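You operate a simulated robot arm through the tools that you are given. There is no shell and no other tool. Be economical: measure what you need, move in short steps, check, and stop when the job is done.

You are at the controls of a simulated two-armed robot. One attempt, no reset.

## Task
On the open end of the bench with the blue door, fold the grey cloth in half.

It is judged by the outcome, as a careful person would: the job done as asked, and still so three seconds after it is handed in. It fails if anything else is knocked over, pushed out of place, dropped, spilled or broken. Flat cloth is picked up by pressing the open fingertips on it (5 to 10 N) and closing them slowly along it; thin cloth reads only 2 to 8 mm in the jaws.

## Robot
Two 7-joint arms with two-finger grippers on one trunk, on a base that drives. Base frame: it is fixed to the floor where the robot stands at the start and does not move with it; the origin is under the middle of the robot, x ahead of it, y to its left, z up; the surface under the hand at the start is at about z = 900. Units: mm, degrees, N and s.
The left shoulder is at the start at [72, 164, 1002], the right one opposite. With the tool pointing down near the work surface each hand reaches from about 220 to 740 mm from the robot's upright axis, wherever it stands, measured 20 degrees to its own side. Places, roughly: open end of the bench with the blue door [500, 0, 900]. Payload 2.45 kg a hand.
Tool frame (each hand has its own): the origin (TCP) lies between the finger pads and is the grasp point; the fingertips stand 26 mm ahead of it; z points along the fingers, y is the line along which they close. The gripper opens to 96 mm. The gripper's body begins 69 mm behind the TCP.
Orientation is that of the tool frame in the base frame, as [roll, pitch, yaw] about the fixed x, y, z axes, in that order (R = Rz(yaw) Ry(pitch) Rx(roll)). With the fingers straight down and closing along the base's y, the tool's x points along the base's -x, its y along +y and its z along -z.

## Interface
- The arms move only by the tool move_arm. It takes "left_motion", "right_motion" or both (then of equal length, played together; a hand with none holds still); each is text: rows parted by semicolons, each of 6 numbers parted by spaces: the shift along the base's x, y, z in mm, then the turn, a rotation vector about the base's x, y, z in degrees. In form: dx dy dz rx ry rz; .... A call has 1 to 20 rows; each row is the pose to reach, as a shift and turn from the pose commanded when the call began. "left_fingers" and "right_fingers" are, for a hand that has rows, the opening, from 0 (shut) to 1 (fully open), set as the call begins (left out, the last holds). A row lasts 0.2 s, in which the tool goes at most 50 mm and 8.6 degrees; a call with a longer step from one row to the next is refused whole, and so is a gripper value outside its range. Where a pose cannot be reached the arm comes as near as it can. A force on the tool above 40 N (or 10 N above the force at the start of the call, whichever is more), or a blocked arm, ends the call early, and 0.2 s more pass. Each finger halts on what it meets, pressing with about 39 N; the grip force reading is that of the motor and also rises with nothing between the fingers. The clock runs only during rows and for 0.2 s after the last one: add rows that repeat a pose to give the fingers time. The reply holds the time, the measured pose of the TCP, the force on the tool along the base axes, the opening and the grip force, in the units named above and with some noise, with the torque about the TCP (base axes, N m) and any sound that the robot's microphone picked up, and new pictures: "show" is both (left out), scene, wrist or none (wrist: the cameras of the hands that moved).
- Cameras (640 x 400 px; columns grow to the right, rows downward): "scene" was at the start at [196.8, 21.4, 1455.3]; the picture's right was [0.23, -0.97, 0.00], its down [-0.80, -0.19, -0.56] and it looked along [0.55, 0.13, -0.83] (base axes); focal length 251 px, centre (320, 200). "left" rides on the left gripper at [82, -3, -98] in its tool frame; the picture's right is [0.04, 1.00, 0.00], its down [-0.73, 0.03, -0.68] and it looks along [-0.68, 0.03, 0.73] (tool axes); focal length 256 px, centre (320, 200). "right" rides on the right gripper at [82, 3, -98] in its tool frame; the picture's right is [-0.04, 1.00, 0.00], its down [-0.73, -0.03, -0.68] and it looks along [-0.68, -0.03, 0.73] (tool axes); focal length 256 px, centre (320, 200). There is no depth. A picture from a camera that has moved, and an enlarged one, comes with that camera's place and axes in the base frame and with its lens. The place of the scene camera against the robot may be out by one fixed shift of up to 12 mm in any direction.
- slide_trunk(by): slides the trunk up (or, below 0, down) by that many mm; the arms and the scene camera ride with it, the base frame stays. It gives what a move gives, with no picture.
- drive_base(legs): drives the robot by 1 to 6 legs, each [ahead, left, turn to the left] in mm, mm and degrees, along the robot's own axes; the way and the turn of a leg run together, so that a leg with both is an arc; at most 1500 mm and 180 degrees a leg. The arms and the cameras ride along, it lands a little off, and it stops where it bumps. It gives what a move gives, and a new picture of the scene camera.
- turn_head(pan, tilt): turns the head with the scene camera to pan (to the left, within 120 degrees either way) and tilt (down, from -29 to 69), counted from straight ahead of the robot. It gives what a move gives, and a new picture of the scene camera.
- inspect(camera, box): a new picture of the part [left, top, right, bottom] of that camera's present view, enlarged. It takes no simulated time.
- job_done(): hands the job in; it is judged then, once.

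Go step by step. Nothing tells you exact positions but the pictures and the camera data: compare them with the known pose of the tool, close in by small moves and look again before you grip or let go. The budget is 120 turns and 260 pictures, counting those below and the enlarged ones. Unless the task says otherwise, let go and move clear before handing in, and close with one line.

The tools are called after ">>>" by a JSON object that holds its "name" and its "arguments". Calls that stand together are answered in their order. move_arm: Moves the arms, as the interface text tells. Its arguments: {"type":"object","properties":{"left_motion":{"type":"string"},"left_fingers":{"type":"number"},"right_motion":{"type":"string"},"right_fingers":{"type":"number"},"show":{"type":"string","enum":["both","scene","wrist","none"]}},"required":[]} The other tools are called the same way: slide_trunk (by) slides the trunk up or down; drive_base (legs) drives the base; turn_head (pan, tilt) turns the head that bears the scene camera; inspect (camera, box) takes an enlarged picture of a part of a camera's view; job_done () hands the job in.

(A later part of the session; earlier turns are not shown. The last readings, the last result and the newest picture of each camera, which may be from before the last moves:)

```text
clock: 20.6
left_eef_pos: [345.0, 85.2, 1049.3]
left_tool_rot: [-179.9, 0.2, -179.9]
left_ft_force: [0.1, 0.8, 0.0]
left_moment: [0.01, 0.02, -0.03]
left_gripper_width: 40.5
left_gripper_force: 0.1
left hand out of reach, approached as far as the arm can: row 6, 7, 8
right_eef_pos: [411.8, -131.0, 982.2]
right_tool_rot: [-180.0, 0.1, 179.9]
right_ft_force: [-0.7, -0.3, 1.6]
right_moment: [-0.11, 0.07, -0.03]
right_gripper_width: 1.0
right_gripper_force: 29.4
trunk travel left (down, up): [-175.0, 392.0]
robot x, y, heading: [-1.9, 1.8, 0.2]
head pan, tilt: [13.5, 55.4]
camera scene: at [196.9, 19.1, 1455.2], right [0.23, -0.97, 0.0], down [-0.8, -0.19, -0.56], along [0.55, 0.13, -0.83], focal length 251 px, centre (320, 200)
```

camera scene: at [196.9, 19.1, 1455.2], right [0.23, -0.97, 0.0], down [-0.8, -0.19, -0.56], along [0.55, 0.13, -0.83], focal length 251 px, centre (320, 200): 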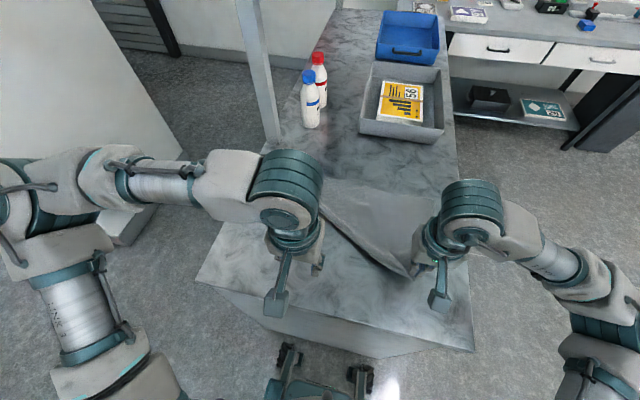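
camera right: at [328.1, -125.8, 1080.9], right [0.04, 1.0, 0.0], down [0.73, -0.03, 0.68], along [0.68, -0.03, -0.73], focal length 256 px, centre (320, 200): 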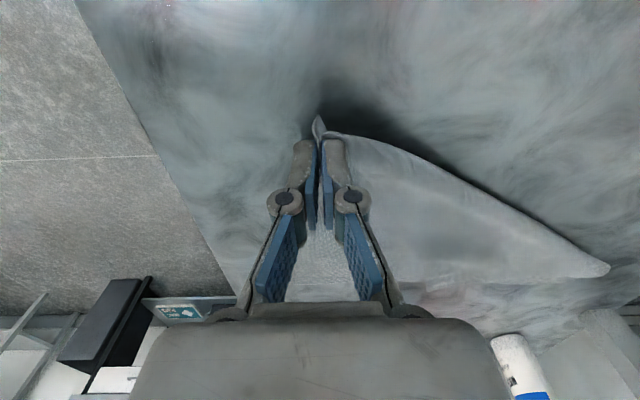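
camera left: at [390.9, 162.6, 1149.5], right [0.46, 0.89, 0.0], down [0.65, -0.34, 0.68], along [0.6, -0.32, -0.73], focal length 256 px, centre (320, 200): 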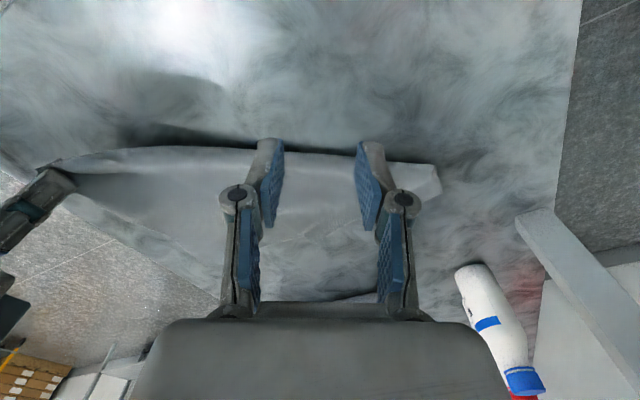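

The left arm can't work near the robot's centre line, so I'll put the right corner down, release it and then strafe the base to the right. That brings the flipped corner into the left arm's good range.

>>> {"name": "move_arm", "arguments": {"right_motion": "-5 -3 -20 0 0 0;-8 -6 -40 0 0 0;-10 -8 -50 0 0 0;-10 -8 -50 0 0 0", "left_motion": "10 20 0 0 0 0;20 50 0 0 0 0;30 80 0 0 0 0;40 110 0 0 0 0", "show": "none"}}

>>> {"name": "move_arm", "arguments": {"right_motion": "0 0 0 0 0 0;0 0 0 0 0 0;0 0 20 0 0 0;0 0 60 0 0 0;0 0 100 0 0 0;0 0 120 0 0 0", "right_fingers": 0.3, "show": "both"}}

```text
clock: 21.6
left_eef_pos: [386.4, 197.7, 1051.8]
left_tool_rot: [-179.9, 0.1, 180.0]
left_ft_force: [0.6, 0.6, 0.6]
left_moment: [-0.04, 0.01, -0.03]
left_gripper_width: 40.4
left_gripper_force: 0.1
right_eef_pos: [401.6, -139.6, 932.9]
right_tool_rot: [-179.9, 0.2, -180.0]
right_ft_force: [0.0, 0.6, -1.5]
right_moment: [-0.02, 0.03, 0.0]
right_gripper_width: 4.8
right_gripper_force: 35.1
trunk travel left (down, up): [-175.0, 392.0]
robot x, y, heading: [-0.4, 1.6, 0.0]
head pan, tilt: [13.5, 55.4]
```

```text
clock: 23.0
left_eef_pos: [387.2, 195.9, 1051.4]
left_tool_rot: [179.9, 0.3, -180.0]
left_ft_force: [0.0, -0.6, 0.4]
left_moment: [-0.01, 0.02, 0.01]
left_gripper_width: 40.6
left_gripper_force: 0.1
right_eef_pos: [399.6, -140.9, 1052.3]
right_tool_rot: [-179.9, 0.1, -179.9]
right_ft_force: [-0.1, -0.2, 0.1]
right_moment: [0.02, 0.02, -0.01]
right_gripper_width: 28.8
right_gripper_force: 0.0
trunk travel left (down, up): [-175.0, 392.0]
robot x, y, heading: [-1.0, 1.3, 0.2]
head pan, tilt: [13.5, 55.4]
camera scene: at [195.3, 19.4, 1455.5], right [0.23, -0.97, 0.0], down [-0.8, -0.19, -0.56], along [0.55, 0.13, -0.83], focal length 251 px, centre (320, 200)
camera right: at [318.7, -136.3, 1150.2], right [0.04, 1.0, 0.0], down [0.73, -0.03, 0.68], along [0.68, -0.03, -0.73], focal length 256 px, centre (320, 200)
```

scene: 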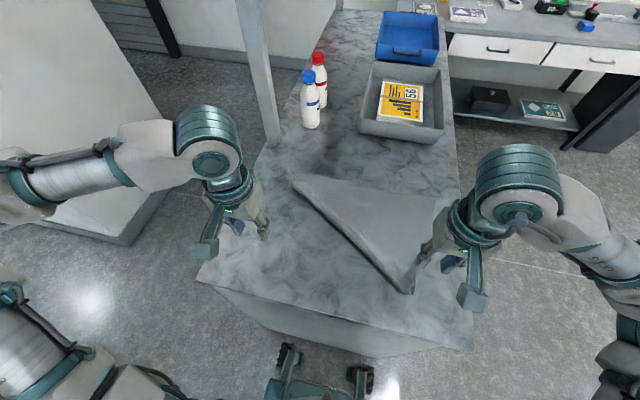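
right: 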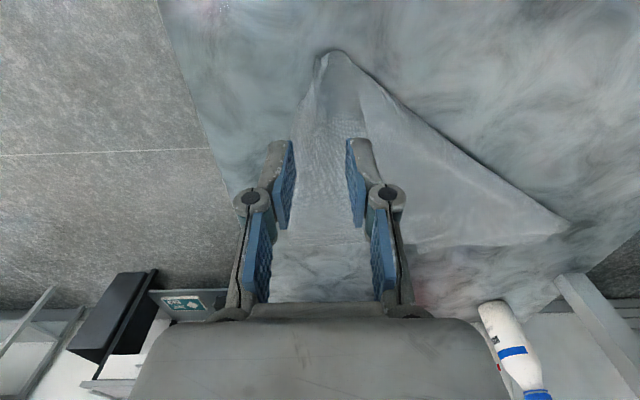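

>>> {"name": "inspect", "arguments": {"camera": "scene", "box": [275, 155, 455, 305]}}

>>> {"name": "drive_base", "arguments": {"legs": [[0, -230, 0]]}}

```text
2.67 times, centred on (365, 230) of scene
camera zoom: at [195.3, 19.4, 1455.5], right [0.23, -0.97, 0.0], down [-0.8, -0.19, -0.56], along [0.55, 0.13, -0.83], focal length 669 px, centre (200, 120)
```

zoom: 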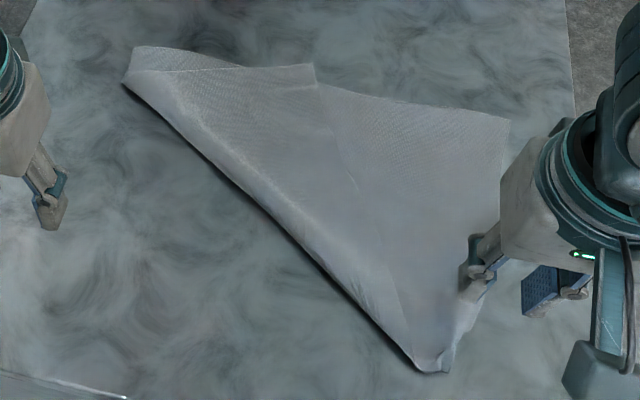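

```text
clock: 24.7
left_eef_pos: [385.8, -34.4, 1051.3]
left_tool_rot: [-179.8, 0.2, 179.8]
left_ft_force: [-0.1, -0.6, -0.2]
left_moment: [-0.01, 0.0, 0.0]
left_gripper_width: 40.1
left_gripper_force: 0.1
right_eef_pos: [399.4, -369.1, 1052.3]
right_tool_rot: [-179.8, 0.2, 179.6]
right_ft_force: [1.2, -0.5, -0.5]
right_moment: [0.0, 0.0, 0.0]
right_gripper_width: 28.9
right_gripper_force: 0.2
trunk travel left (down, up): [-175.0, 392.0]
robot x, y, heading: [-1.1, -225.1, -0.3]
head pan, tilt: [13.5, 55.4]
camera scene: at [195.3, -212.2, 1455.4], right [0.23, -0.97, 0.0], down [-0.8, -0.19, -0.56], along [0.55, 0.13, -0.83], focal length 251 px, centre (320, 200)
```

scene: 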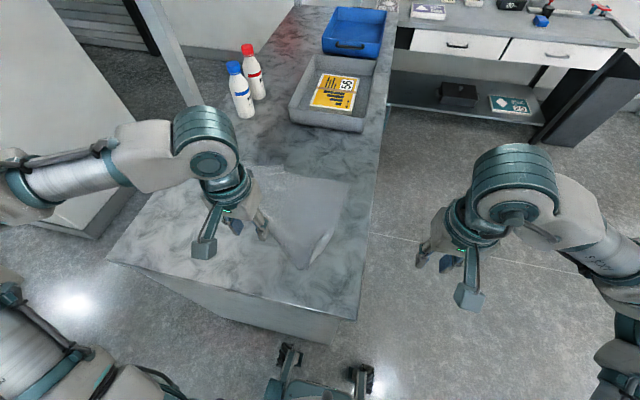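

The near-left corner lies at about (659, 5), slightly over the far edge. I'll reach the left hand out toward it and see how far it gets from this base position.

>>> {"name": "move_arm", "arguments": {"left_motion": "40 5 -10 0 0 0;80 10 -20 0 0 0;120 15 -30 0 0 0;160 20 -40 0 0 0;200 25 -55 0 0 0;230 30 -70 0 0 0;250 32 -80 0 0 0;250 32 -80 0 0 0", "show": "both"}}

```text
clock: 26.5
left_eef_pos: [626.3, 7.6, 966.4]
left_tool_rot: [-179.7, 0.3, -180.0]
left_ft_force: [-0.6, 0.0, 0.7]
left_moment: [0.02, 0.02, -0.02]
left_gripper_width: 40.1
left_gripper_force: 0.0
left hand out of reach, approached as far as the arm can: row 7, 8
right_eef_pos: [396.6, -368.3, 1053.6]
right_tool_rot: [-179.7, 0.3, 179.8]
right_ft_force: [-0.4, 0.7, 1.0]
right_moment: [-0.04, 0.03, 0.01]
right_gripper_width: 28.7
right_gripper_force: 0.1
trunk travel left (down, up): [-175.0, 392.0]
robot x, y, heading: [-1.5, -230.6, -0.4]
head pan, tilt: [13.5, 55.4]
camera scene: at [197.8, -209.9, 1455.0], right [0.23, -0.97, 0.0], down [-0.81, -0.19, -0.56], along [0.55, 0.13, -0.83], focal length 251 px, centre (320, 200)
camera left: at [544.0, 6.8, 1064.8], right [-0.04, 1.0, -0.01], down [0.73, 0.03, 0.68], along [0.68, 0.02, -0.73], focal length 256 px, centre (320, 200)
```

scene: 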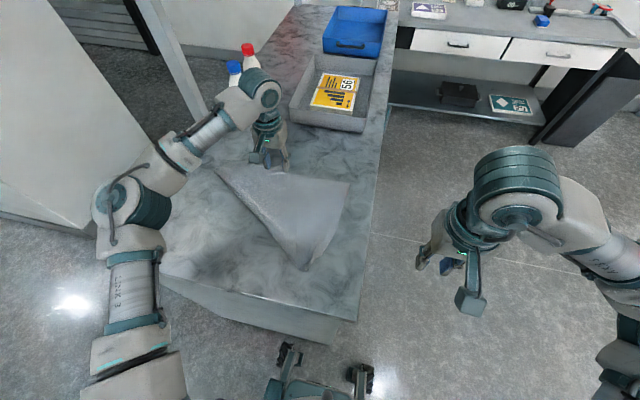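
left: 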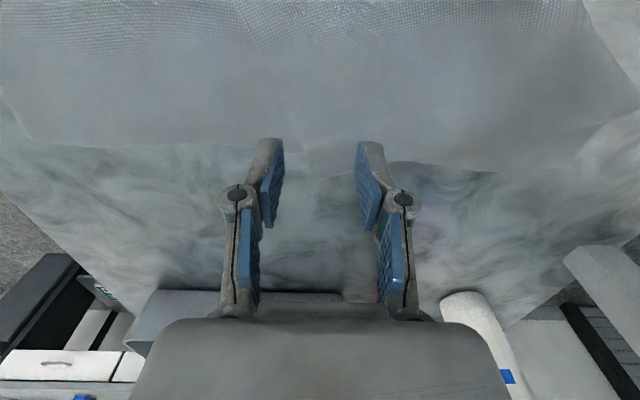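

The corner is at about (673, 5), just out of reach. Raising the trunk and tilting the fingers outward 10° should gain the needed reach, so I'll slide the trunk up 160 mm.

>>> {"name": "slide_trunk", "arguments": {"by": 160}}

>>> {"name": "move_arm", "arguments": {"left_motion": "5 0 -25 0 -5 0;12 0 -55 0 -10 0;20 0 -85 0 -10 0;28 0 -115 0 -10 0;32 0 -140 0 -10 0;36 0 -165 0 -10 0;36 0 -165 0 -10 0", "left_fingers": 0.35, "show": "wrist"}}

```text
clock: 28.4
left_eef_pos: [585.4, 4.3, 1229.0]
left_tool_rot: [-179.9, 10.6, 179.7]
left_ft_force: [0.3, -0.3, -0.8]
left_moment: [-0.01, -0.01, 0.0]
left_gripper_width: 40.4
left_gripper_force: 0.1
right_eef_pos: [396.9, -369.7, 1213.8]
right_tool_rot: [-179.9, 0.3, 179.7]
right_ft_force: [0.7, -1.0, 0.4]
right_moment: [0.02, 0.0, 0.02]
right_gripper_width: 28.9
right_gripper_force: 0.0
trunk travel left (down, up): [-335.0, 232.0]
robot x, y, heading: [-2.3, -228.3, -0.3]
head pan, tilt: [13.5, 55.4]
```

```text
clock: 30.0
left_eef_pos: [621.3, 3.1, 1066.0]
left_tool_rot: [-179.8, 20.5, 179.7]
left_ft_force: [-0.2, 0.4, -1.0]
left_moment: [0.02, 0.0, -0.01]
left_gripper_width: 33.6
left_gripper_force: 0.1
right_eef_pos: [395.3, -369.1, 1213.4]
right_tool_rot: [-179.8, 0.4, 179.7]
right_ft_force: [0.1, 0.0, 0.0]
right_moment: [0.0, 0.01, 0.01]
right_gripper_width: 29.0
right_gripper_force: 0.1
trunk travel left (down, up): [-335.0, 232.0]
robot x, y, heading: [-3.1, -229.4, -0.3]
head pan, tilt: [13.5, 55.4]
camera left: at [510.0, 3.0, 1129.2], right [-0.03, 1.0, -0.02], down [0.45, 0.03, 0.89], along [0.89, 0.02, -0.45], focal length 256 px, centre (320, 200)
```

left: 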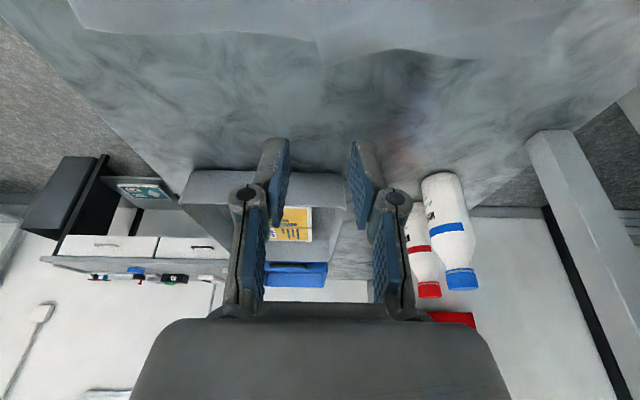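

>>> {"name": "move_arm", "arguments": {"left_motion": "8 0 -30 0 5 0;16 0 -60 0 10 0;24 0 -90 0 10 0;28 0 -105 0 10 0;28 0 -105 0 10 0", "show": "wrist"}}

```text
clock: 31.2
left_eef_pos: [625.2, 16.2, 967.7]
left_tool_rot: [-179.8, 10.6, 179.6]
left_ft_force: [-0.5, -0.8, 0.3]
left_moment: [0.02, 0.01, 0.02]
left_gripper_width: 33.7
left_gripper_force: 0.0
left hand out of reach, approached as far as the arm can: row 2, 3, 4, 5
right_eef_pos: [395.8, -369.3, 1213.3]
right_tool_rot: [-179.8, 0.4, 179.7]
right_ft_force: [0.3, -0.8, -0.4]
right_moment: [0.03, 0.0, 0.0]
right_gripper_width: 28.9
right_gripper_force: 0.0
trunk travel left (down, up): [-335.0, 232.0]
robot x, y, heading: [-0.2, -227.5, -0.4]
head pan, tilt: [13.5, 55.4]
camera left: at [527.6, 16.0, 1049.3], right [-0.03, 1.0, -0.01], down [0.6, 0.03, 0.8], along [0.8, 0.02, -0.6], focal length 256 px, centre (320, 200)
```

left: 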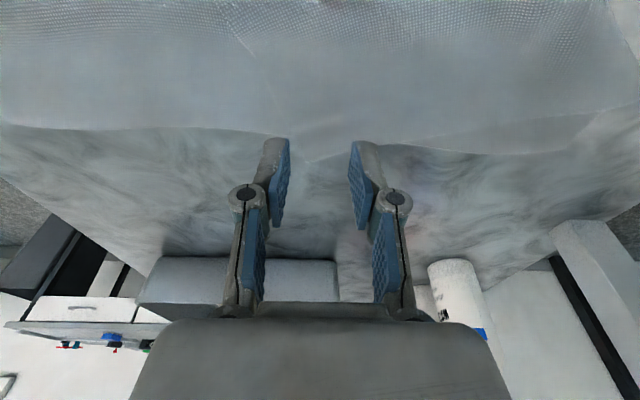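

The limit is angular rather than a matter of distance, as it's always at about 20° azimuth or less. I'll strafe another 100 mm to the right and try again.

>>> {"name": "drive_base", "arguments": {"legs": [[0, -100, 0]]}}

>>> {"name": "move_arm", "arguments": {"left_motion": "10 25 0 0 3 0;20 50 0 0 6 0;28 75 0 0 10 0;36 90 0 0 10 0;36 90 0 0 10 0", "show": "both"}}

```text
clock: 32.3
left_eef_pos: [626.5, -36.9, 958.2]
left_tool_rot: [-177.8, 10.5, -179.6]
left_ft_force: [0.1, 2.0, -1.1]
left_moment: [-0.17, -0.03, 0.01]
left_gripper_width: 33.6
left_gripper_force: 0.0
right_eef_pos: [394.4, -416.3, 1217.5]
right_tool_rot: [-177.6, 0.6, 179.9]
right_ft_force: [-1.3, 1.0, -0.4]
right_moment: [-0.09, -0.07, 0.03]
right_gripper_width: 28.9
right_gripper_force: 0.1
trunk travel left (down, up): [-335.0, 232.0]
robot x, y, heading: [0.5, -316.5, -0.4]
head pan, tilt: [13.5, 55.4]
camera scene: at [82.3, -258.3, 1621.8], right [0.23, -0.97, 0.03], down [-0.8, -0.2, -0.56], along [0.55, 0.11, -0.83], focal length 251 px, centre (320, 200)
```

scene: 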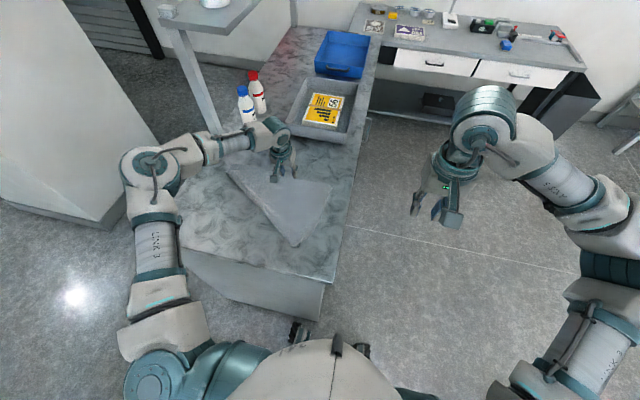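

```text
clock: 33.5
left_eef_pos: [632.1, 28.1, 973.7]
left_tool_rot: [-179.6, 0.8, -179.9]
left_ft_force: [0.4, -1.2, 1.3]
left_moment: [0.02, 0.0, -0.01]
left_gripper_width: 33.6
left_gripper_force: 0.1
left hand out of reach, approached as far as the arm can: row 2, 3, 4, 5
right_eef_pos: [392.9, -452.9, 1217.1]
right_tool_rot: [-179.3, 0.6, 180.0]
right_ft_force: [-0.2, 0.4, 0.4]
right_moment: [-0.02, 0.01, -0.04]
right_gripper_width: 28.7
right_gripper_force: 0.0
trunk travel left (down, up): [-335.0, 232.0]
robot x, y, heading: [0.4, -323.1, -0.5]
head pan, tilt: [13.5, 55.4]
camera scene: at [84.3, -280.4, 1622.2], right [0.23, -0.97, 0.01], down [-0.8, -0.2, -0.56], along [0.55, 0.12, -0.83], focal length 251 px, centre (320, 200)
camera left: at [548.7, 26.9, 1071.6], right [-0.04, 1.0, -0.01], down [0.72, 0.04, 0.69], along [0.69, 0.02, -0.73], focal length 256 px, centre (320, 200)
```

scene: 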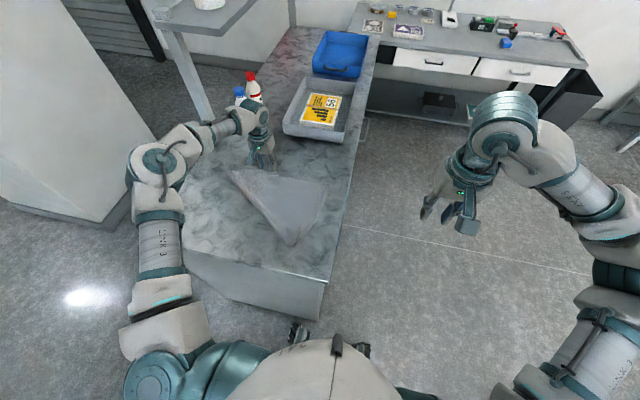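
left: 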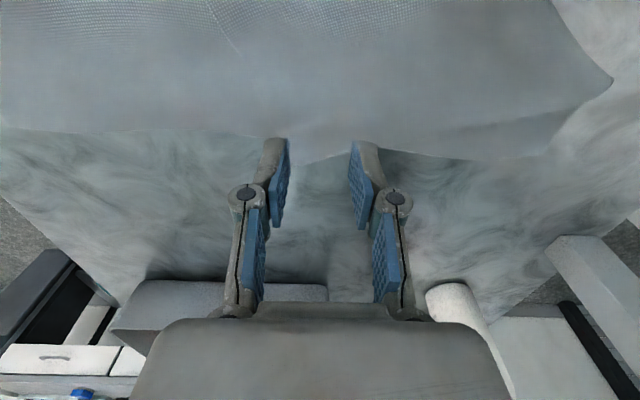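

Raising the trunk moved the shoulders backward, which cost reach (the camera shifted about 112 mm back). I'll lift and retract the left hand, then lower the trunk to its original height.

>>> {"name": "move_arm", "arguments": {"left_motion": "-20 5 30 0 0 0;-50 10 60 0 0 0;-80 15 95 0 0 0;-110 20 130 0 0 0;-140 20 165 0 0 0;-150 20 200 0 0 0;-150 20 200 0 0 0", "show": "none"}}

>>> {"name": "slide_trunk", "arguments": {"by": -160}}

```text
clock: 35.3
left_eef_pos: [476.7, 52.3, 1177.3]
left_tool_rot: [-179.5, 0.9, -179.8]
left_ft_force: [-0.1, 0.7, -0.1]
left_moment: [0.0, -0.03, 0.01]
left_gripper_width: 33.6
left_gripper_force: 0.0
right_eef_pos: [386.9, -449.1, 1217.7]
right_tool_rot: [-179.7, 0.9, -180.0]
right_ft_force: [0.1, -0.7, -1.1]
right_moment: [0.11, 0.04, 0.0]
right_gripper_width: 29.0
right_gripper_force: 0.1
trunk travel left (down, up): [-335.0, 232.0]
robot x, y, heading: [1.2, -313.2, -0.4]
head pan, tilt: [13.5, 55.4]
stopped in row 7 (left hand): the arm was blocked; the commanded pose is now the measured one
```

```text
clock: 37.1
left_eef_pos: [474.4, 32.8, 1023.5]
left_tool_rot: [179.5, 1.1, -179.8]
left_ft_force: [-0.1, -0.8, 0.4]
left_moment: [0.02, -0.01, -0.02]
left_gripper_width: 33.6
left_gripper_force: 0.0
right_eef_pos: [387.1, -469.2, 1056.0]
right_tool_rot: [179.5, 0.9, 179.9]
right_ft_force: [0.2, -0.8, 0.0]
right_moment: [0.04, 0.03, -0.02]
right_gripper_width: 28.7
right_gripper_force: 0.0
trunk travel left (down, up): [-175.0, 392.0]
robot x, y, heading: [-1.6, -312.7, -0.5]
head pan, tilt: [13.5, 55.4]
```

>>> {"name": "turn_head", "arguments": {"pan": 25, "tilt": 50}}

```text
clock: 37.9
left_eef_pos: [476.4, 58.5, 1016.2]
left_tool_rot: [-179.3, 0.8, -179.6]
left_ft_force: [0.6, -0.7, 0.3]
left_moment: [0.02, 0.01, -0.02]
left_gripper_width: 33.5
left_gripper_force: 0.2
right_eef_pos: [388.2, -443.1, 1057.0]
right_tool_rot: [-179.2, 0.9, -179.9]
right_ft_force: [0.6, -0.1, -1.0]
right_moment: [0.04, -0.02, 0.02]
right_gripper_width: 28.7
right_gripper_force: 0.1
trunk travel left (down, up): [-175.0, 392.0]
robot x, y, heading: [-0.9, -312.6, -0.3]
head pan, tilt: [25.0, 50.0]
camera scene: at [196.2, -258.9, 1461.8], right [0.42, -0.91, 0.01], down [-0.7, -0.33, -0.63], along [0.58, 0.26, -0.77], focal length 251 px, centre (320, 200)
```

scene: 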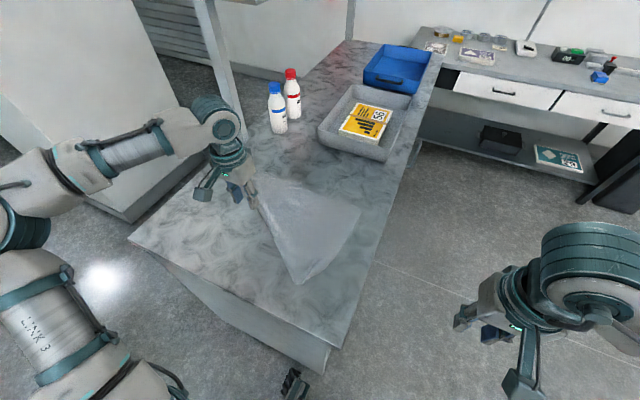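

The body seems to be rocking a little, as if the base bumped something when strafing. I'll wait briefly, check the readings and look around the base.

>>> {"name": "turn_head", "arguments": {"pan": -60, "tilt": 60}}

>>> {"name": "turn_head", "arguments": {"pan": 70, "tilt": 55}}

```text
clock: 39.5
left_eef_pos: [476.4, 76.1, 1009.5]
left_tool_rot: [-178.5, 0.7, -179.5]
left_ft_force: [0.6, 0.6, -0.4]
left_moment: [-0.06, 0.02, 0.0]
left_gripper_width: 33.6
left_gripper_force: 0.1
right_eef_pos: [388.0, -422.8, 1059.0]
right_tool_rot: [-178.5, 0.8, -179.9]
right_ft_force: [0.2, 0.4, -0.8]
right_moment: [-0.03, -0.01, 0.0]
right_gripper_width: 28.5
right_gripper_force: 0.0
trunk travel left (down, up): [-175.0, 392.0]
robot x, y, heading: [2.7, -305.5, -0.6]
head pan, tilt: [-60.0, 60.0]
camera scene: at [159.4, -331.8, 1451.0], right [-0.87, -0.5, 0.02], down [-0.43, 0.74, -0.52], along [0.24, -0.45, -0.86], focal length 251 px, centre (320, 200)
```

scene: 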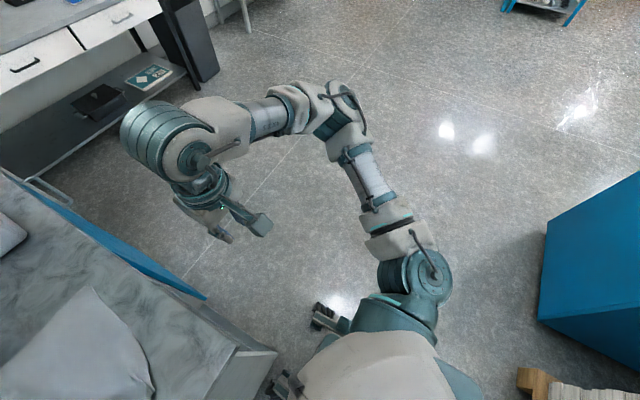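

```text
clock: 41.6
left_eef_pos: [476.4, 42.0, 1019.8]
left_tool_rot: [179.9, 0.7, -179.8]
left_ft_force: [0.9, -1.2, 0.7]
left_moment: [0.07, 0.02, -0.03]
left_gripper_width: 33.4
left_gripper_force: 0.1
right_eef_pos: [389.1, -459.1, 1055.6]
right_tool_rot: [179.9, 0.9, 180.0]
right_ft_force: [1.0, -1.2, -0.5]
right_moment: [0.03, 0.04, 0.01]
right_gripper_width: 28.8
right_gripper_force: 0.0
trunk travel left (down, up): [-175.0, 392.0]
robot x, y, heading: [-0.2, -314.2, -0.3]
head pan, tilt: [70.0, 55.0]
camera scene: at [151.0, -270.1, 1457.2], right [0.94, -0.35, -0.01], down [-0.29, -0.76, -0.59], along [0.2, 0.55, -0.81], focal length 251 px, centre (320, 200)
```

scene: 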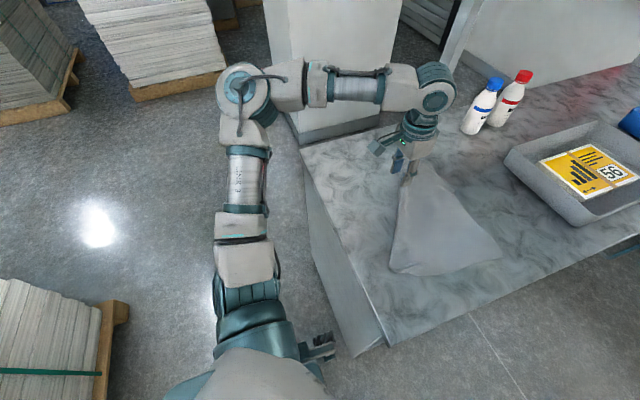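

The robot rocks slightly but nothing has moved. The right arm reaches better, so I'll strafe to the left (robot y ≈ +100), from where it can take the flipped corner. First a short leg to check.

>>> {"name": "drive_base", "arguments": {"legs": [[0, 150, 0]]}}

>>> {"name": "turn_head", "arguments": {"pan": 13.5, "tilt": 55.4}}

```text
clock: 43.0
left_eef_pos: [478.0, 185.3, 1023.7]
left_tool_rot: [179.5, 0.7, -179.8]
left_ft_force: [-0.1, 0.2, -0.4]
left_moment: [-0.01, 0.0, 0.01]
left_gripper_width: 33.5
left_gripper_force: 0.1
right_eef_pos: [389.9, -316.9, 1055.5]
right_tool_rot: [179.5, 0.9, 179.9]
right_ft_force: [0.5, -1.1, 0.2]
right_moment: [0.01, 0.03, 0.02]
right_gripper_width: 28.7
right_gripper_force: 0.2
trunk travel left (down, up): [-175.0, 392.0]
robot x, y, heading: [-0.0, -164.3, -0.4]
head pan, tilt: [70.0, 55.0]
camera scene: at [151.5, -122.1, 1457.3], right [0.94, -0.35, -0.01], down [-0.29, -0.76, -0.59], along [0.2, 0.55, -0.81], focal length 251 px, centre (320, 200)
```

scene: 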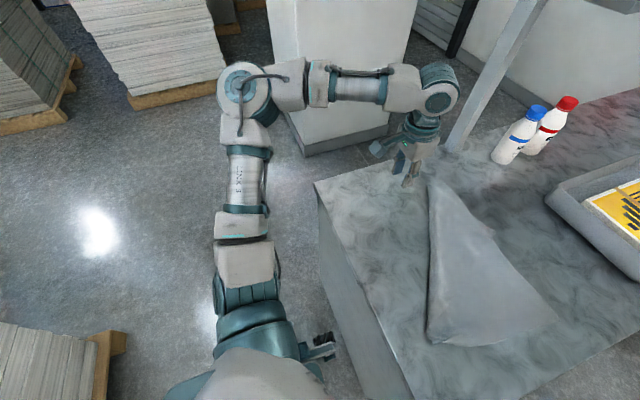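

```text
clock: 44.2
left_eef_pos: [474.4, 219.1, 1013.5]
left_tool_rot: [-178.7, 1.0, -179.6]
left_ft_force: [-0.4, 1.2, -0.1]
left_moment: [-0.09, 0.01, -0.02]
left_gripper_width: 33.4
left_gripper_force: 0.1
right_eef_pos: [386.0, -280.6, 1061.4]
right_tool_rot: [-178.7, 1.0, -180.0]
right_ft_force: [-0.3, 1.1, -0.7]
right_moment: [-0.06, -0.05, 0.01]
right_gripper_width: 28.8
right_gripper_force: 0.0
trunk travel left (down, up): [-175.0, 392.0]
robot x, y, heading: [1.1, -160.0, -0.3]
head pan, tilt: [13.5, 55.4]
camera scene: at [196.9, -123.1, 1455.1], right [0.23, -0.97, 0.01], down [-0.8, -0.2, -0.56], along [0.55, 0.12, -0.83], focal length 251 px, centre (320, 200)
```

scene: 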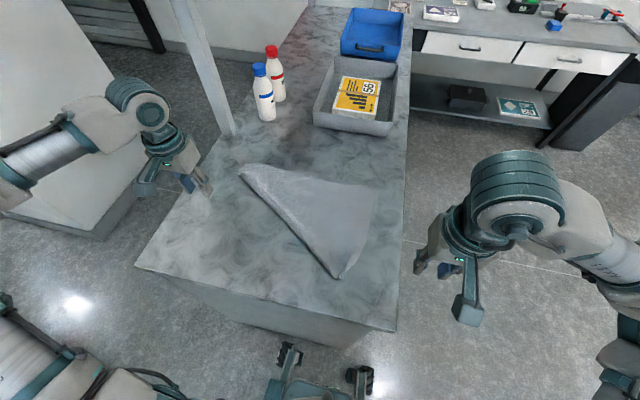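

>>> {"name": "drive_base", "arguments": {"legs": [[0, 240, 0]]}}

>>> {"name": "move_arm", "arguments": {"right_motion": "0 0 0 0 0 0;0 0 0 0 0 0;0 0 0 0 0 0;0 0 0 0 0 0;0 0 0 0 0 0", "show": "none"}}

>>> {"name": "move_arm", "arguments": {"right_motion": "0 0 0 0 0 0;0 0 0 0 0 0;0 0 0 0 0 0", "show": "none"}}

```text
clock: 46.0
left_eef_pos: [475.0, 445.5, 1017.4]
left_tool_rot: [-179.4, 1.0, -179.7]
left_ft_force: [-0.7, 0.6, -0.4]
left_moment: [-0.02, -0.03, -0.02]
left_gripper_width: 33.6
left_gripper_force: 0.1
right_eef_pos: [387.6, -55.7, 1059.6]
right_tool_rot: [-179.4, 1.1, -179.9]
right_ft_force: [-0.3, -0.7, 0.2]
right_moment: [-0.03, -0.03, 0.01]
right_gripper_width: 28.8
right_gripper_force: 0.0
trunk travel left (down, up): [-175.0, 392.0]
robot x, y, heading: [2.3, 76.2, -0.4]
head pan, tilt: [13.5, 55.4]
camera scene: at [198.3, 108.2, 1455.2], right [0.23, -0.97, 0.01], down [-0.8, -0.19, -0.56], along [0.55, 0.12, -0.83], focal length 251 px, centre (320, 200)
```

scene: 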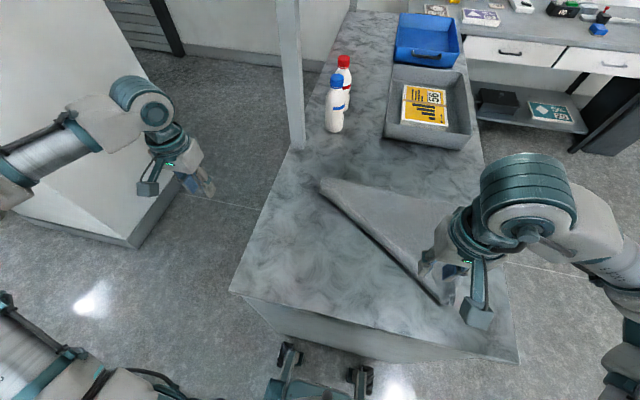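

```text
clock: 47.2
left_eef_pos: [472.3, 422.9, 1027.3]
left_tool_rot: [179.5, 1.3, -179.8]
left_ft_force: [1.1, -0.1, 0.0]
left_moment: [0.0, -0.01, 0.01]
left_gripper_width: 33.7
left_gripper_force: 0.0
right_eef_pos: [382.8, -77.5, 1057.6]
right_tool_rot: [179.6, 1.2, 180.0]
right_ft_force: [0.0, 0.0, -0.2]
right_moment: [0.03, 0.01, 0.01]
right_gripper_width: 28.9
right_gripper_force: 0.2
trunk travel left (down, up): [-175.0, 392.0]
robot x, y, heading: [3.0, 73.6, -0.4]
head pan, tilt: [13.5, 55.4]
```

```text
clock: 48.0
left_eef_pos: [471.2, 419.5, 1028.4]
left_tool_rot: [179.3, 1.1, -179.7]
left_ft_force: [0.2, -0.5, 0.8]
left_moment: [0.06, 0.0, 0.01]
left_gripper_width: 33.5
left_gripper_force: 0.0
right_eef_pos: [383.1, -80.9, 1057.6]
right_tool_rot: [179.4, 1.2, 179.9]
right_ft_force: [0.8, -0.4, 0.0]
right_moment: [0.09, 0.07, 0.01]
right_gripper_width: 28.7
right_gripper_force: 0.0
trunk travel left (down, up): [-175.0, 392.0]
robot x, y, heading: [3.0, 75.7, -0.4]
head pan, tilt: [13.5, 55.4]
```

>>> {"name": "move_arm", "arguments": {"right_motion": "40 12 0 0 0 0;80 25 0 0 0 0;120 40 0 0 0 0;160 55 0 0 0 0;200 70 -15 0 0 0;235 80 -35 0 0 0;255 85 -55 0 0 0;265 85 -70 0 0 0;265 85 -70 0 0 0;265 85 -70 0 0 0;265 85 -70 0 0 0", "right_fingers": 0.35, "show": "both"}}

```text
clock: 50.4
left_eef_pos: [471.6, 425.4, 1025.2]
left_tool_rot: [179.6, 1.2, -179.9]
left_ft_force: [0.4, 0.0, 0.0]
left_moment: [0.01, 0.0, 0.01]
left_gripper_width: 33.7
left_gripper_force: 0.1
right_eef_pos: [649.0, 9.8, 990.8]
right_tool_rot: [179.6, 1.1, 179.8]
right_ft_force: [0.5, -0.2, -0.5]
right_moment: [0.07, 0.02, 0.0]
right_gripper_width: 33.6
right_gripper_force: 0.0
trunk travel left (down, up): [-175.0, 392.0]
robot x, y, heading: [1.7, 74.3, -0.3]
head pan, tilt: [13.5, 55.4]
camera scene: at [199.6, 86.7, 1455.4], right [0.23, -0.97, 0.0], down [-0.8, -0.19, -0.56], along [0.55, 0.13, -0.83], focal length 251 px, centre (320, 200)
camera right: at [564.8, 13.1, 1087.1], right [0.04, 1.0, 0.01], down [0.72, -0.03, 0.69], along [0.69, -0.02, -0.72], focal length 256 px, centre (320, 200)
```

scene: 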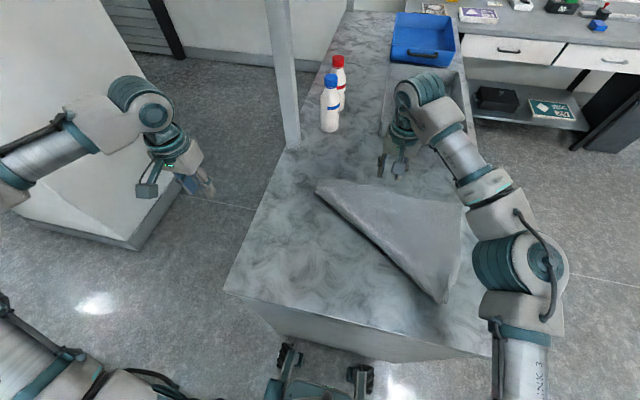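
right: 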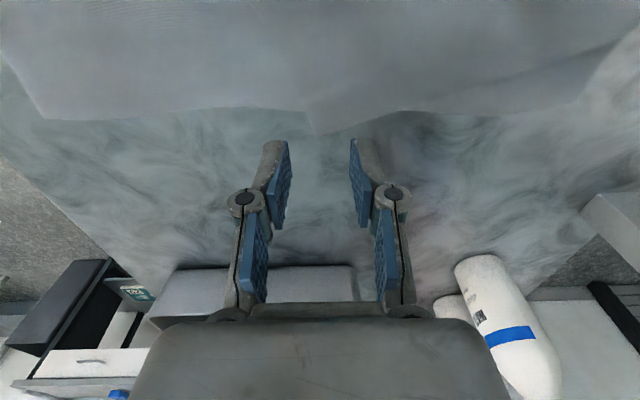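

The rocking is dying out. The corner is at about (669, 6), overhanging the lower layer's edge; I'll pinch it at about (658, 28), approaching first.

>>> {"name": "move_arm", "arguments": {"right_motion": "9 20 -20 0 0 0;9 20 -45 0 0 0;9 20 -57 0 0 0;9 20 -57 0 0 0;9 20 -57 0 0 0", "right_fingers": 0.33, "show": "wrist"}}

```text
clock: 51.6
left_eef_pos: [471.3, 440.3, 1022.2]
left_tool_rot: [-179.8, 1.1, -179.7]
left_ft_force: [-0.2, -0.1, -0.7]
left_moment: [-0.03, 0.02, -0.01]
left_gripper_width: 33.7
left_gripper_force: 0.1
right_eef_pos: [658.3, 44.9, 931.3]
right_tool_rot: [-179.7, 1.2, -179.9]
right_ft_force: [-1.2, 0.2, -0.1]
right_moment: [-0.02, 0.0, 0.0]
right_gripper_width: 31.6
right_gripper_force: 0.0
trunk travel left (down, up): [-175.0, 392.0]
robot x, y, heading: [4.9, 78.6, -0.3]
head pan, tilt: [13.5, 55.4]
camera right: at [573.8, 48.8, 1028.9], right [0.04, 1.0, 0.0], down [0.72, -0.02, 0.69], along [0.69, -0.03, -0.72], focal length 256 px, centre (320, 200)
```

right: 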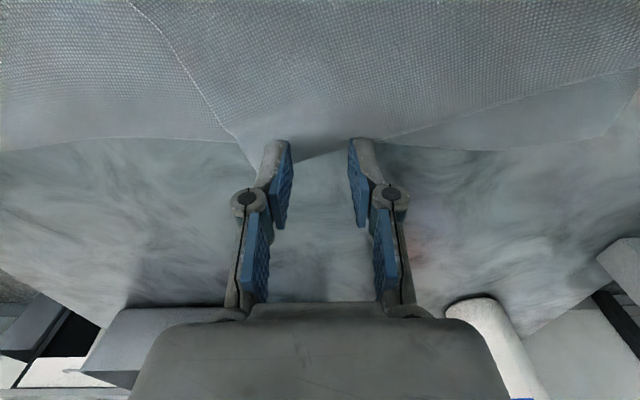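

The view is clear: the flap's corner is just left of the fingers. I'll wait for the sway to settle before going further.

>>> {"name": "move_arm", "arguments": {"right_motion": "0 0 3 0 0 0;0 0 3 0 0 0;0 0 3 0 0 0;0 0 3 0 0 0;0 0 3 0 0 0;0 0 3 0 0 0;0 0 3 0 0 0;0 0 3 0 0 0;0 0 3 0 0 0;0 0 3 0 0 0;0 0 3 0 0 0;0 0 3 0 0 0;0 0 3 0 0 0;0 0 3 0 0 0;0 0 3 0 0 0;0 0 3 0 0 0;0 0 3 0 0 0;0 0 3 0 0 0;0 0 3 0 0 0;0 0 3 0 0 0", "show": "none"}}

>>> {"name": "move_arm", "arguments": {"right_motion": "-8 0 0 0 0 0;-8 0 0 0 0 0;-8 0 0 0 0 0;-8 0 0 0 0 0;-8 0 0 0 0 0;-8 0 0 0 0 0;-8 0 0 0 0 0;-8 0 0 0 0 0;-8 0 0 0 0 0;-8 0 0 0 0 0", "show": "wrist"}}

```text
clock: 55.8
left_eef_pos: [472.4, 434.5, 1022.7]
left_tool_rot: [-179.9, 1.2, -179.6]
left_ft_force: [0.0, -0.7, 0.2]
left_moment: [0.0, -0.04, 0.01]
left_gripper_width: 33.6
left_gripper_force: 0.0
right_eef_pos: [658.6, 38.8, 934.3]
right_tool_rot: [-179.9, 1.2, -179.9]
right_ft_force: [0.7, 0.0, -0.4]
right_moment: [-0.03, 0.03, -0.01]
right_gripper_width: 32.0
right_gripper_force: 0.0
trunk travel left (down, up): [-175.0, 392.0]
robot x, y, heading: [1.5, 76.7, -0.3]
head pan, tilt: [13.5, 55.4]
```

```text
clock: 58.0
left_eef_pos: [472.0, 436.0, 1023.9]
left_tool_rot: [-179.9, 1.3, -179.7]
left_ft_force: [0.2, -0.9, -0.2]
left_moment: [0.01, 0.02, 0.01]
left_gripper_width: 33.5
left_gripper_force: 0.0
right_eef_pos: [651.0, 40.8, 935.7]
right_tool_rot: [-179.9, 1.3, -179.9]
right_ft_force: [-0.1, 0.6, -0.9]
right_moment: [0.01, 0.02, -0.01]
right_gripper_width: 31.7
right_gripper_force: 0.0
trunk travel left (down, up): [-175.0, 392.0]
robot x, y, heading: [6.2, 78.1, -0.4]
head pan, tilt: [13.5, 55.4]
camera right: at [567.0, 43.9, 1032.3], right [0.04, 1.0, 0.0], down [0.72, -0.03, 0.69], along [0.69, -0.03, -0.72], focal length 256 px, centre (320, 200)
```

right: 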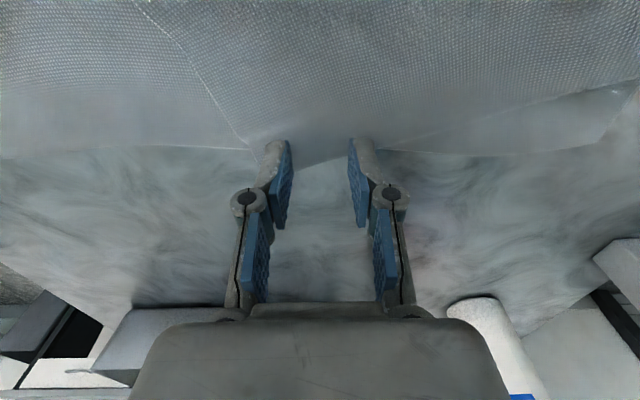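

Settled. I'll shift to straddle the flap's corner (both fingertips on the flap) and lower to contact.

>>> {"name": "move_arm", "arguments": {"right_motion": "3 -7 0 0 0 0;3 -12 -3 0 0 0;3 -12 -6 0 0 0;3 -12 -7.5 0 0 0", "show": "none"}}

```text
clock: 59.0
left_eef_pos: [471.9, 435.3, 1023.5]
left_tool_rot: [-179.8, 1.3, -179.8]
left_ft_force: [-0.2, -0.1, 0.2]
left_moment: [-0.04, 0.01, 0.0]
left_gripper_width: 33.5
left_gripper_force: 0.1
right_eef_pos: [655.7, 27.0, 928.6]
right_tool_rot: [-179.9, 1.2, 179.9]
right_ft_force: [0.9, 0.2, 2.6]
right_moment: [0.0, -0.06, -0.03]
right_gripper_width: 31.7
right_gripper_force: 0.1
trunk travel left (down, up): [-175.0, 392.0]
robot x, y, heading: [-0.6, 74.9, -0.1]
head pan, tilt: [13.5, 55.4]
```

>>> {"name": "move_arm", "arguments": {"right_motion": "0 0 -0.4 0 0 0", "right_fingers": 0.26, "show": "none"}}

>>> {"name": "move_arm", "arguments": {"right_motion": "0 0 0 0 0 0", "right_fingers": 0.18, "show": "wrist"}}

```text
clock: 59.4
left_eef_pos: [472.1, 436.6, 1023.7]
left_tool_rot: [-179.8, 1.3, -179.7]
left_ft_force: [-0.1, 0.5, -0.3]
left_moment: [0.0, 0.0, -0.03]
left_gripper_width: 33.6
left_gripper_force: 0.0
right_eef_pos: [653.1, 27.2, 929.3]
right_tool_rot: [-179.9, 1.3, -179.9]
right_ft_force: [0.2, 0.2, 6.9]
right_moment: [0.05, 0.03, 0.01]
right_gripper_width: 24.5
right_gripper_force: 0.1
trunk travel left (down, up): [-175.0, 392.0]
robot x, y, heading: [4.2, 73.1, 0.0]
head pan, tilt: [13.5, 55.4]
```

```text
clock: 59.8
left_eef_pos: [470.6, 436.9, 1024.4]
left_tool_rot: [-179.9, 1.3, -179.7]
left_ft_force: [-0.2, 0.1, 0.3]
left_moment: [0.04, 0.02, 0.03]
left_gripper_width: 33.7
left_gripper_force: 0.2
right_eef_pos: [653.3, 27.5, 929.0]
right_tool_rot: [-180.0, 1.3, 180.0]
right_ft_force: [0.1, -0.6, 6.9]
right_moment: [-0.01, 0.05, 0.01]
right_gripper_width: 16.0
right_gripper_force: 0.0
trunk travel left (down, up): [-175.0, 392.0]
robot x, y, heading: [2.9, 76.1, -0.3]
head pan, tilt: [13.5, 55.4]
camera right: at [569.2, 31.7, 1025.2], right [0.04, 1.0, 0.0], down [0.72, -0.03, 0.7], along [0.69, -0.03, -0.72], focal length 256 px, centre (320, 200)
```

right: 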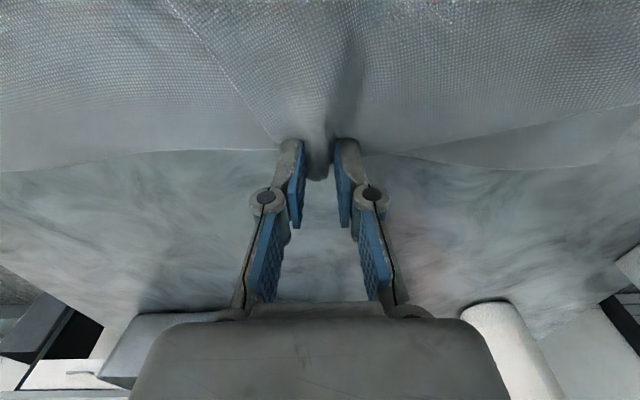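

The pleat is forming in the flap with the lower layer's edge undisturbed. I'll finish closing and lift slightly.

>>> {"name": "move_arm", "arguments": {"right_motion": "0 0 0 0 0 0", "right_fingers": 0.1, "show": "none"}}

>>> {"name": "move_arm", "arguments": {"right_motion": "0 0 0 0 0 0;0 0 0 0 0 0", "right_fingers": 0, "show": "none"}}

>>> {"name": "move_arm", "arguments": {"right_motion": "-5 2 15 0 0 0;-12 4 35 0 0 0;-20 5 55 0 0 0", "show": "both"}}

```text
clock: 60.2
left_eef_pos: [471.1, 434.9, 1024.0]
left_tool_rot: [-179.9, 1.4, -179.8]
left_ft_force: [-0.4, 0.4, 0.3]
left_moment: [-0.01, 0.04, -0.01]
left_gripper_width: 33.6
left_gripper_force: 0.0
right_eef_pos: [653.0, 28.0, 927.5]
right_tool_rot: [-179.9, 1.3, 180.0]
right_ft_force: [0.2, 0.3, 6.9]
right_moment: [0.01, 0.12, 0.02]
right_gripper_width: 8.2
right_gripper_force: 0.0
trunk travel left (down, up): [-175.0, 392.0]
robot x, y, heading: [3.4, 77.3, -0.4]
head pan, tilt: [13.5, 55.4]
```

```text
clock: 60.8
left_eef_pos: [471.0, 436.6, 1024.0]
left_tool_rot: [180.0, 1.2, -179.8]
left_ft_force: [0.6, 0.2, 0.8]
left_moment: [0.0, 0.01, 0.0]
left_gripper_width: 33.6
left_gripper_force: 0.1
right_eef_pos: [652.4, 27.4, 928.7]
right_tool_rot: [180.0, 1.2, -179.9]
right_ft_force: [-0.4, 0.6, 6.7]
right_moment: [-0.01, 0.06, 0.02]
right_gripper_width: 2.9
right_gripper_force: 32.1
trunk travel left (down, up): [-175.0, 392.0]
robot x, y, heading: [2.3, 74.7, -0.1]
head pan, tilt: [13.5, 55.4]
```

```text
clock: 61.6
left_eef_pos: [472.5, 435.3, 1023.8]
left_tool_rot: [-179.9, 1.2, -179.8]
left_ft_force: [0.0, -1.1, 0.3]
left_moment: [0.01, -0.04, 0.0]
left_gripper_width: 33.4
left_gripper_force: 0.1
right_eef_pos: [631.0, 32.1, 982.9]
right_tool_rot: [-179.9, 1.1, -179.9]
right_ft_force: [0.3, 1.1, -1.0]
right_moment: [0.07, 0.02, -0.01]
right_gripper_width: 2.0
right_gripper_force: 27.6
trunk travel left (down, up): [-175.0, 392.0]
robot x, y, heading: [0.8, 74.3, -0.4]
head pan, tilt: [13.5, 55.4]
camera scene: at [198.9, 96.1, 1455.4], right [0.23, -0.97, 0.0], down [-0.8, -0.19, -0.56], along [0.55, 0.13, -0.83], focal length 251 px, centre (320, 200)
camera right: at [547.6, 36.4, 1079.2], right [0.04, 1.0, 0.0], down [0.72, -0.03, 0.69], along [0.69, -0.03, -0.72], focal length 256 px, centre (320, 200)
```

scene: 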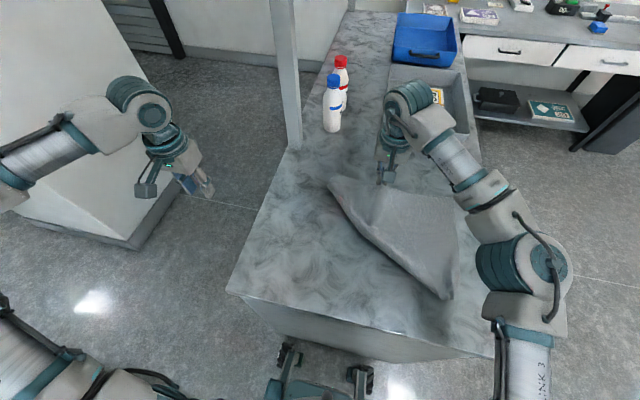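
right: 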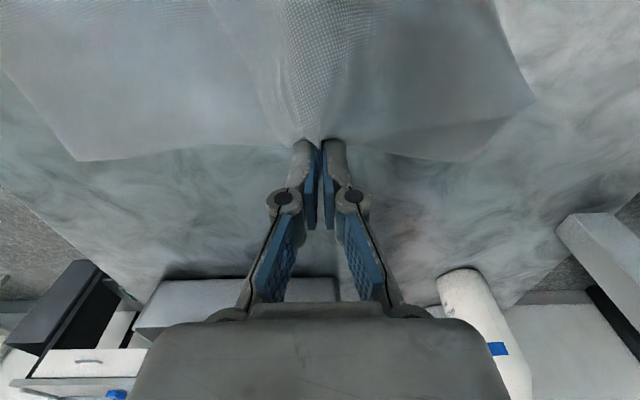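

The right hand has lifted the flipped corner. Now I'll carry it back toward the near-left, peeling the cloth open.

>>> {"name": "move_arm", "arguments": {"right_motion": "-20 8 20 0 0 0;-42 18 40 0 0 0;-64 28 50 0 0 0;-86 38 55 0 0 0;-108 50 55 0 0 0;-130 62 50 0 0 0;-152 74 45 0 0 0;-174 86 35 0 0 0;-194 96 25 0 0 0;-210 106 15 0 0 0;-210 106 15 0 0 0", "show": "both"}}

```text
clock: 64.0
left_eef_pos: [471.5, 435.2, 1023.6]
left_tool_rot: [-179.9, 1.2, -179.8]
left_ft_force: [0.3, 0.2, 0.2]
left_moment: [-0.01, 0.01, 0.0]
left_gripper_width: 33.6
left_gripper_force: 0.2
right_eef_pos: [423.4, 138.3, 998.6]
right_tool_rot: [-179.9, 1.3, 179.9]
right_ft_force: [0.5, 1.2, -0.7]
right_moment: [0.01, 0.01, -0.04]
right_gripper_width: 1.9
right_gripper_force: 28.7
trunk travel left (down, up): [-175.0, 392.0]
robot x, y, heading: [1.3, 74.0, -0.3]
head pan, tilt: [13.5, 55.4]
camera scene: at [198.6, 96.7, 1455.4], right [0.23, -0.97, 0.0], down [-0.8, -0.19, -0.56], along [0.55, 0.13, -0.83], focal length 251 px, centre (320, 200)
camera right: at [338.6, 142.8, 1095.2], right [0.04, 1.0, 0.0], down [0.72, -0.03, 0.69], along [0.69, -0.03, -0.72], focal length 256 px, centre (320, 200)
```

scene: 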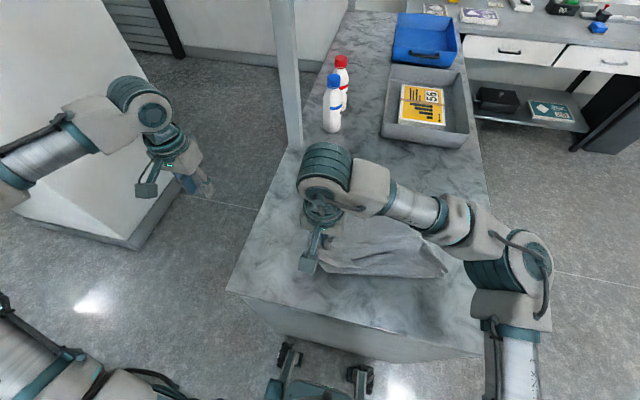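
right: 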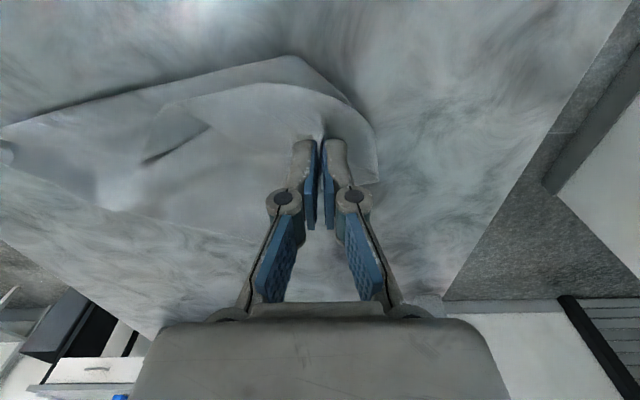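

The right arm reaches well across. I'll continue toward (390, 250) to stretch the near edge out.

>>> {"name": "move_arm", "arguments": {"right_motion": "-8 20 0 0 0 0;-16 40 0 0 0 0;-22 60 0 0 0 0;-28 80 0 0 0 0;-33 100 -5 0 0 0;-35 115 -15 0 0 0;-35 115 -25 0 0 0;-35 115 -25 0 0 0", "show": "both"}}

```text
clock: 65.8
left_eef_pos: [471.2, 434.9, 1023.9]
left_tool_rot: [-179.9, 1.2, -179.8]
left_ft_force: [0.1, 1.1, -0.2]
left_moment: [0.0, -0.03, 0.0]
left_gripper_width: 33.6
left_gripper_force: 0.1
right_eef_pos: [388.5, 252.8, 971.6]
right_tool_rot: [180.0, 1.2, 180.0]
right_ft_force: [0.2, 1.0, -1.6]
right_moment: [0.02, 0.03, 0.0]
right_gripper_width: 2.1
right_gripper_force: 28.2
trunk travel left (down, up): [-175.0, 392.0]
robot x, y, heading: [4.9, 76.4, -0.2]
head pan, tilt: [13.5, 55.4]
camera scene: at [198.3, 97.7, 1455.5], right [0.23, -0.97, 0.0], down [-0.8, -0.19, -0.56], along [0.55, 0.13, -0.83], focal length 251 px, centre (320, 200)
camera right: at [304.4, 257.2, 1068.6], right [0.04, 1.0, 0.0], down [0.72, -0.03, 0.69], along [0.69, -0.03, -0.72], focal length 256 px, centre (320, 200)
```

scene: 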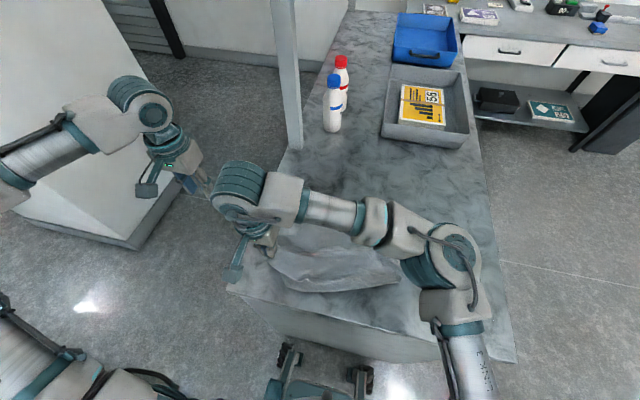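
right: 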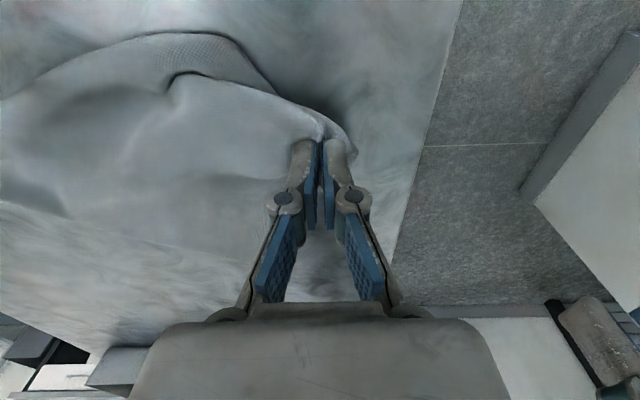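

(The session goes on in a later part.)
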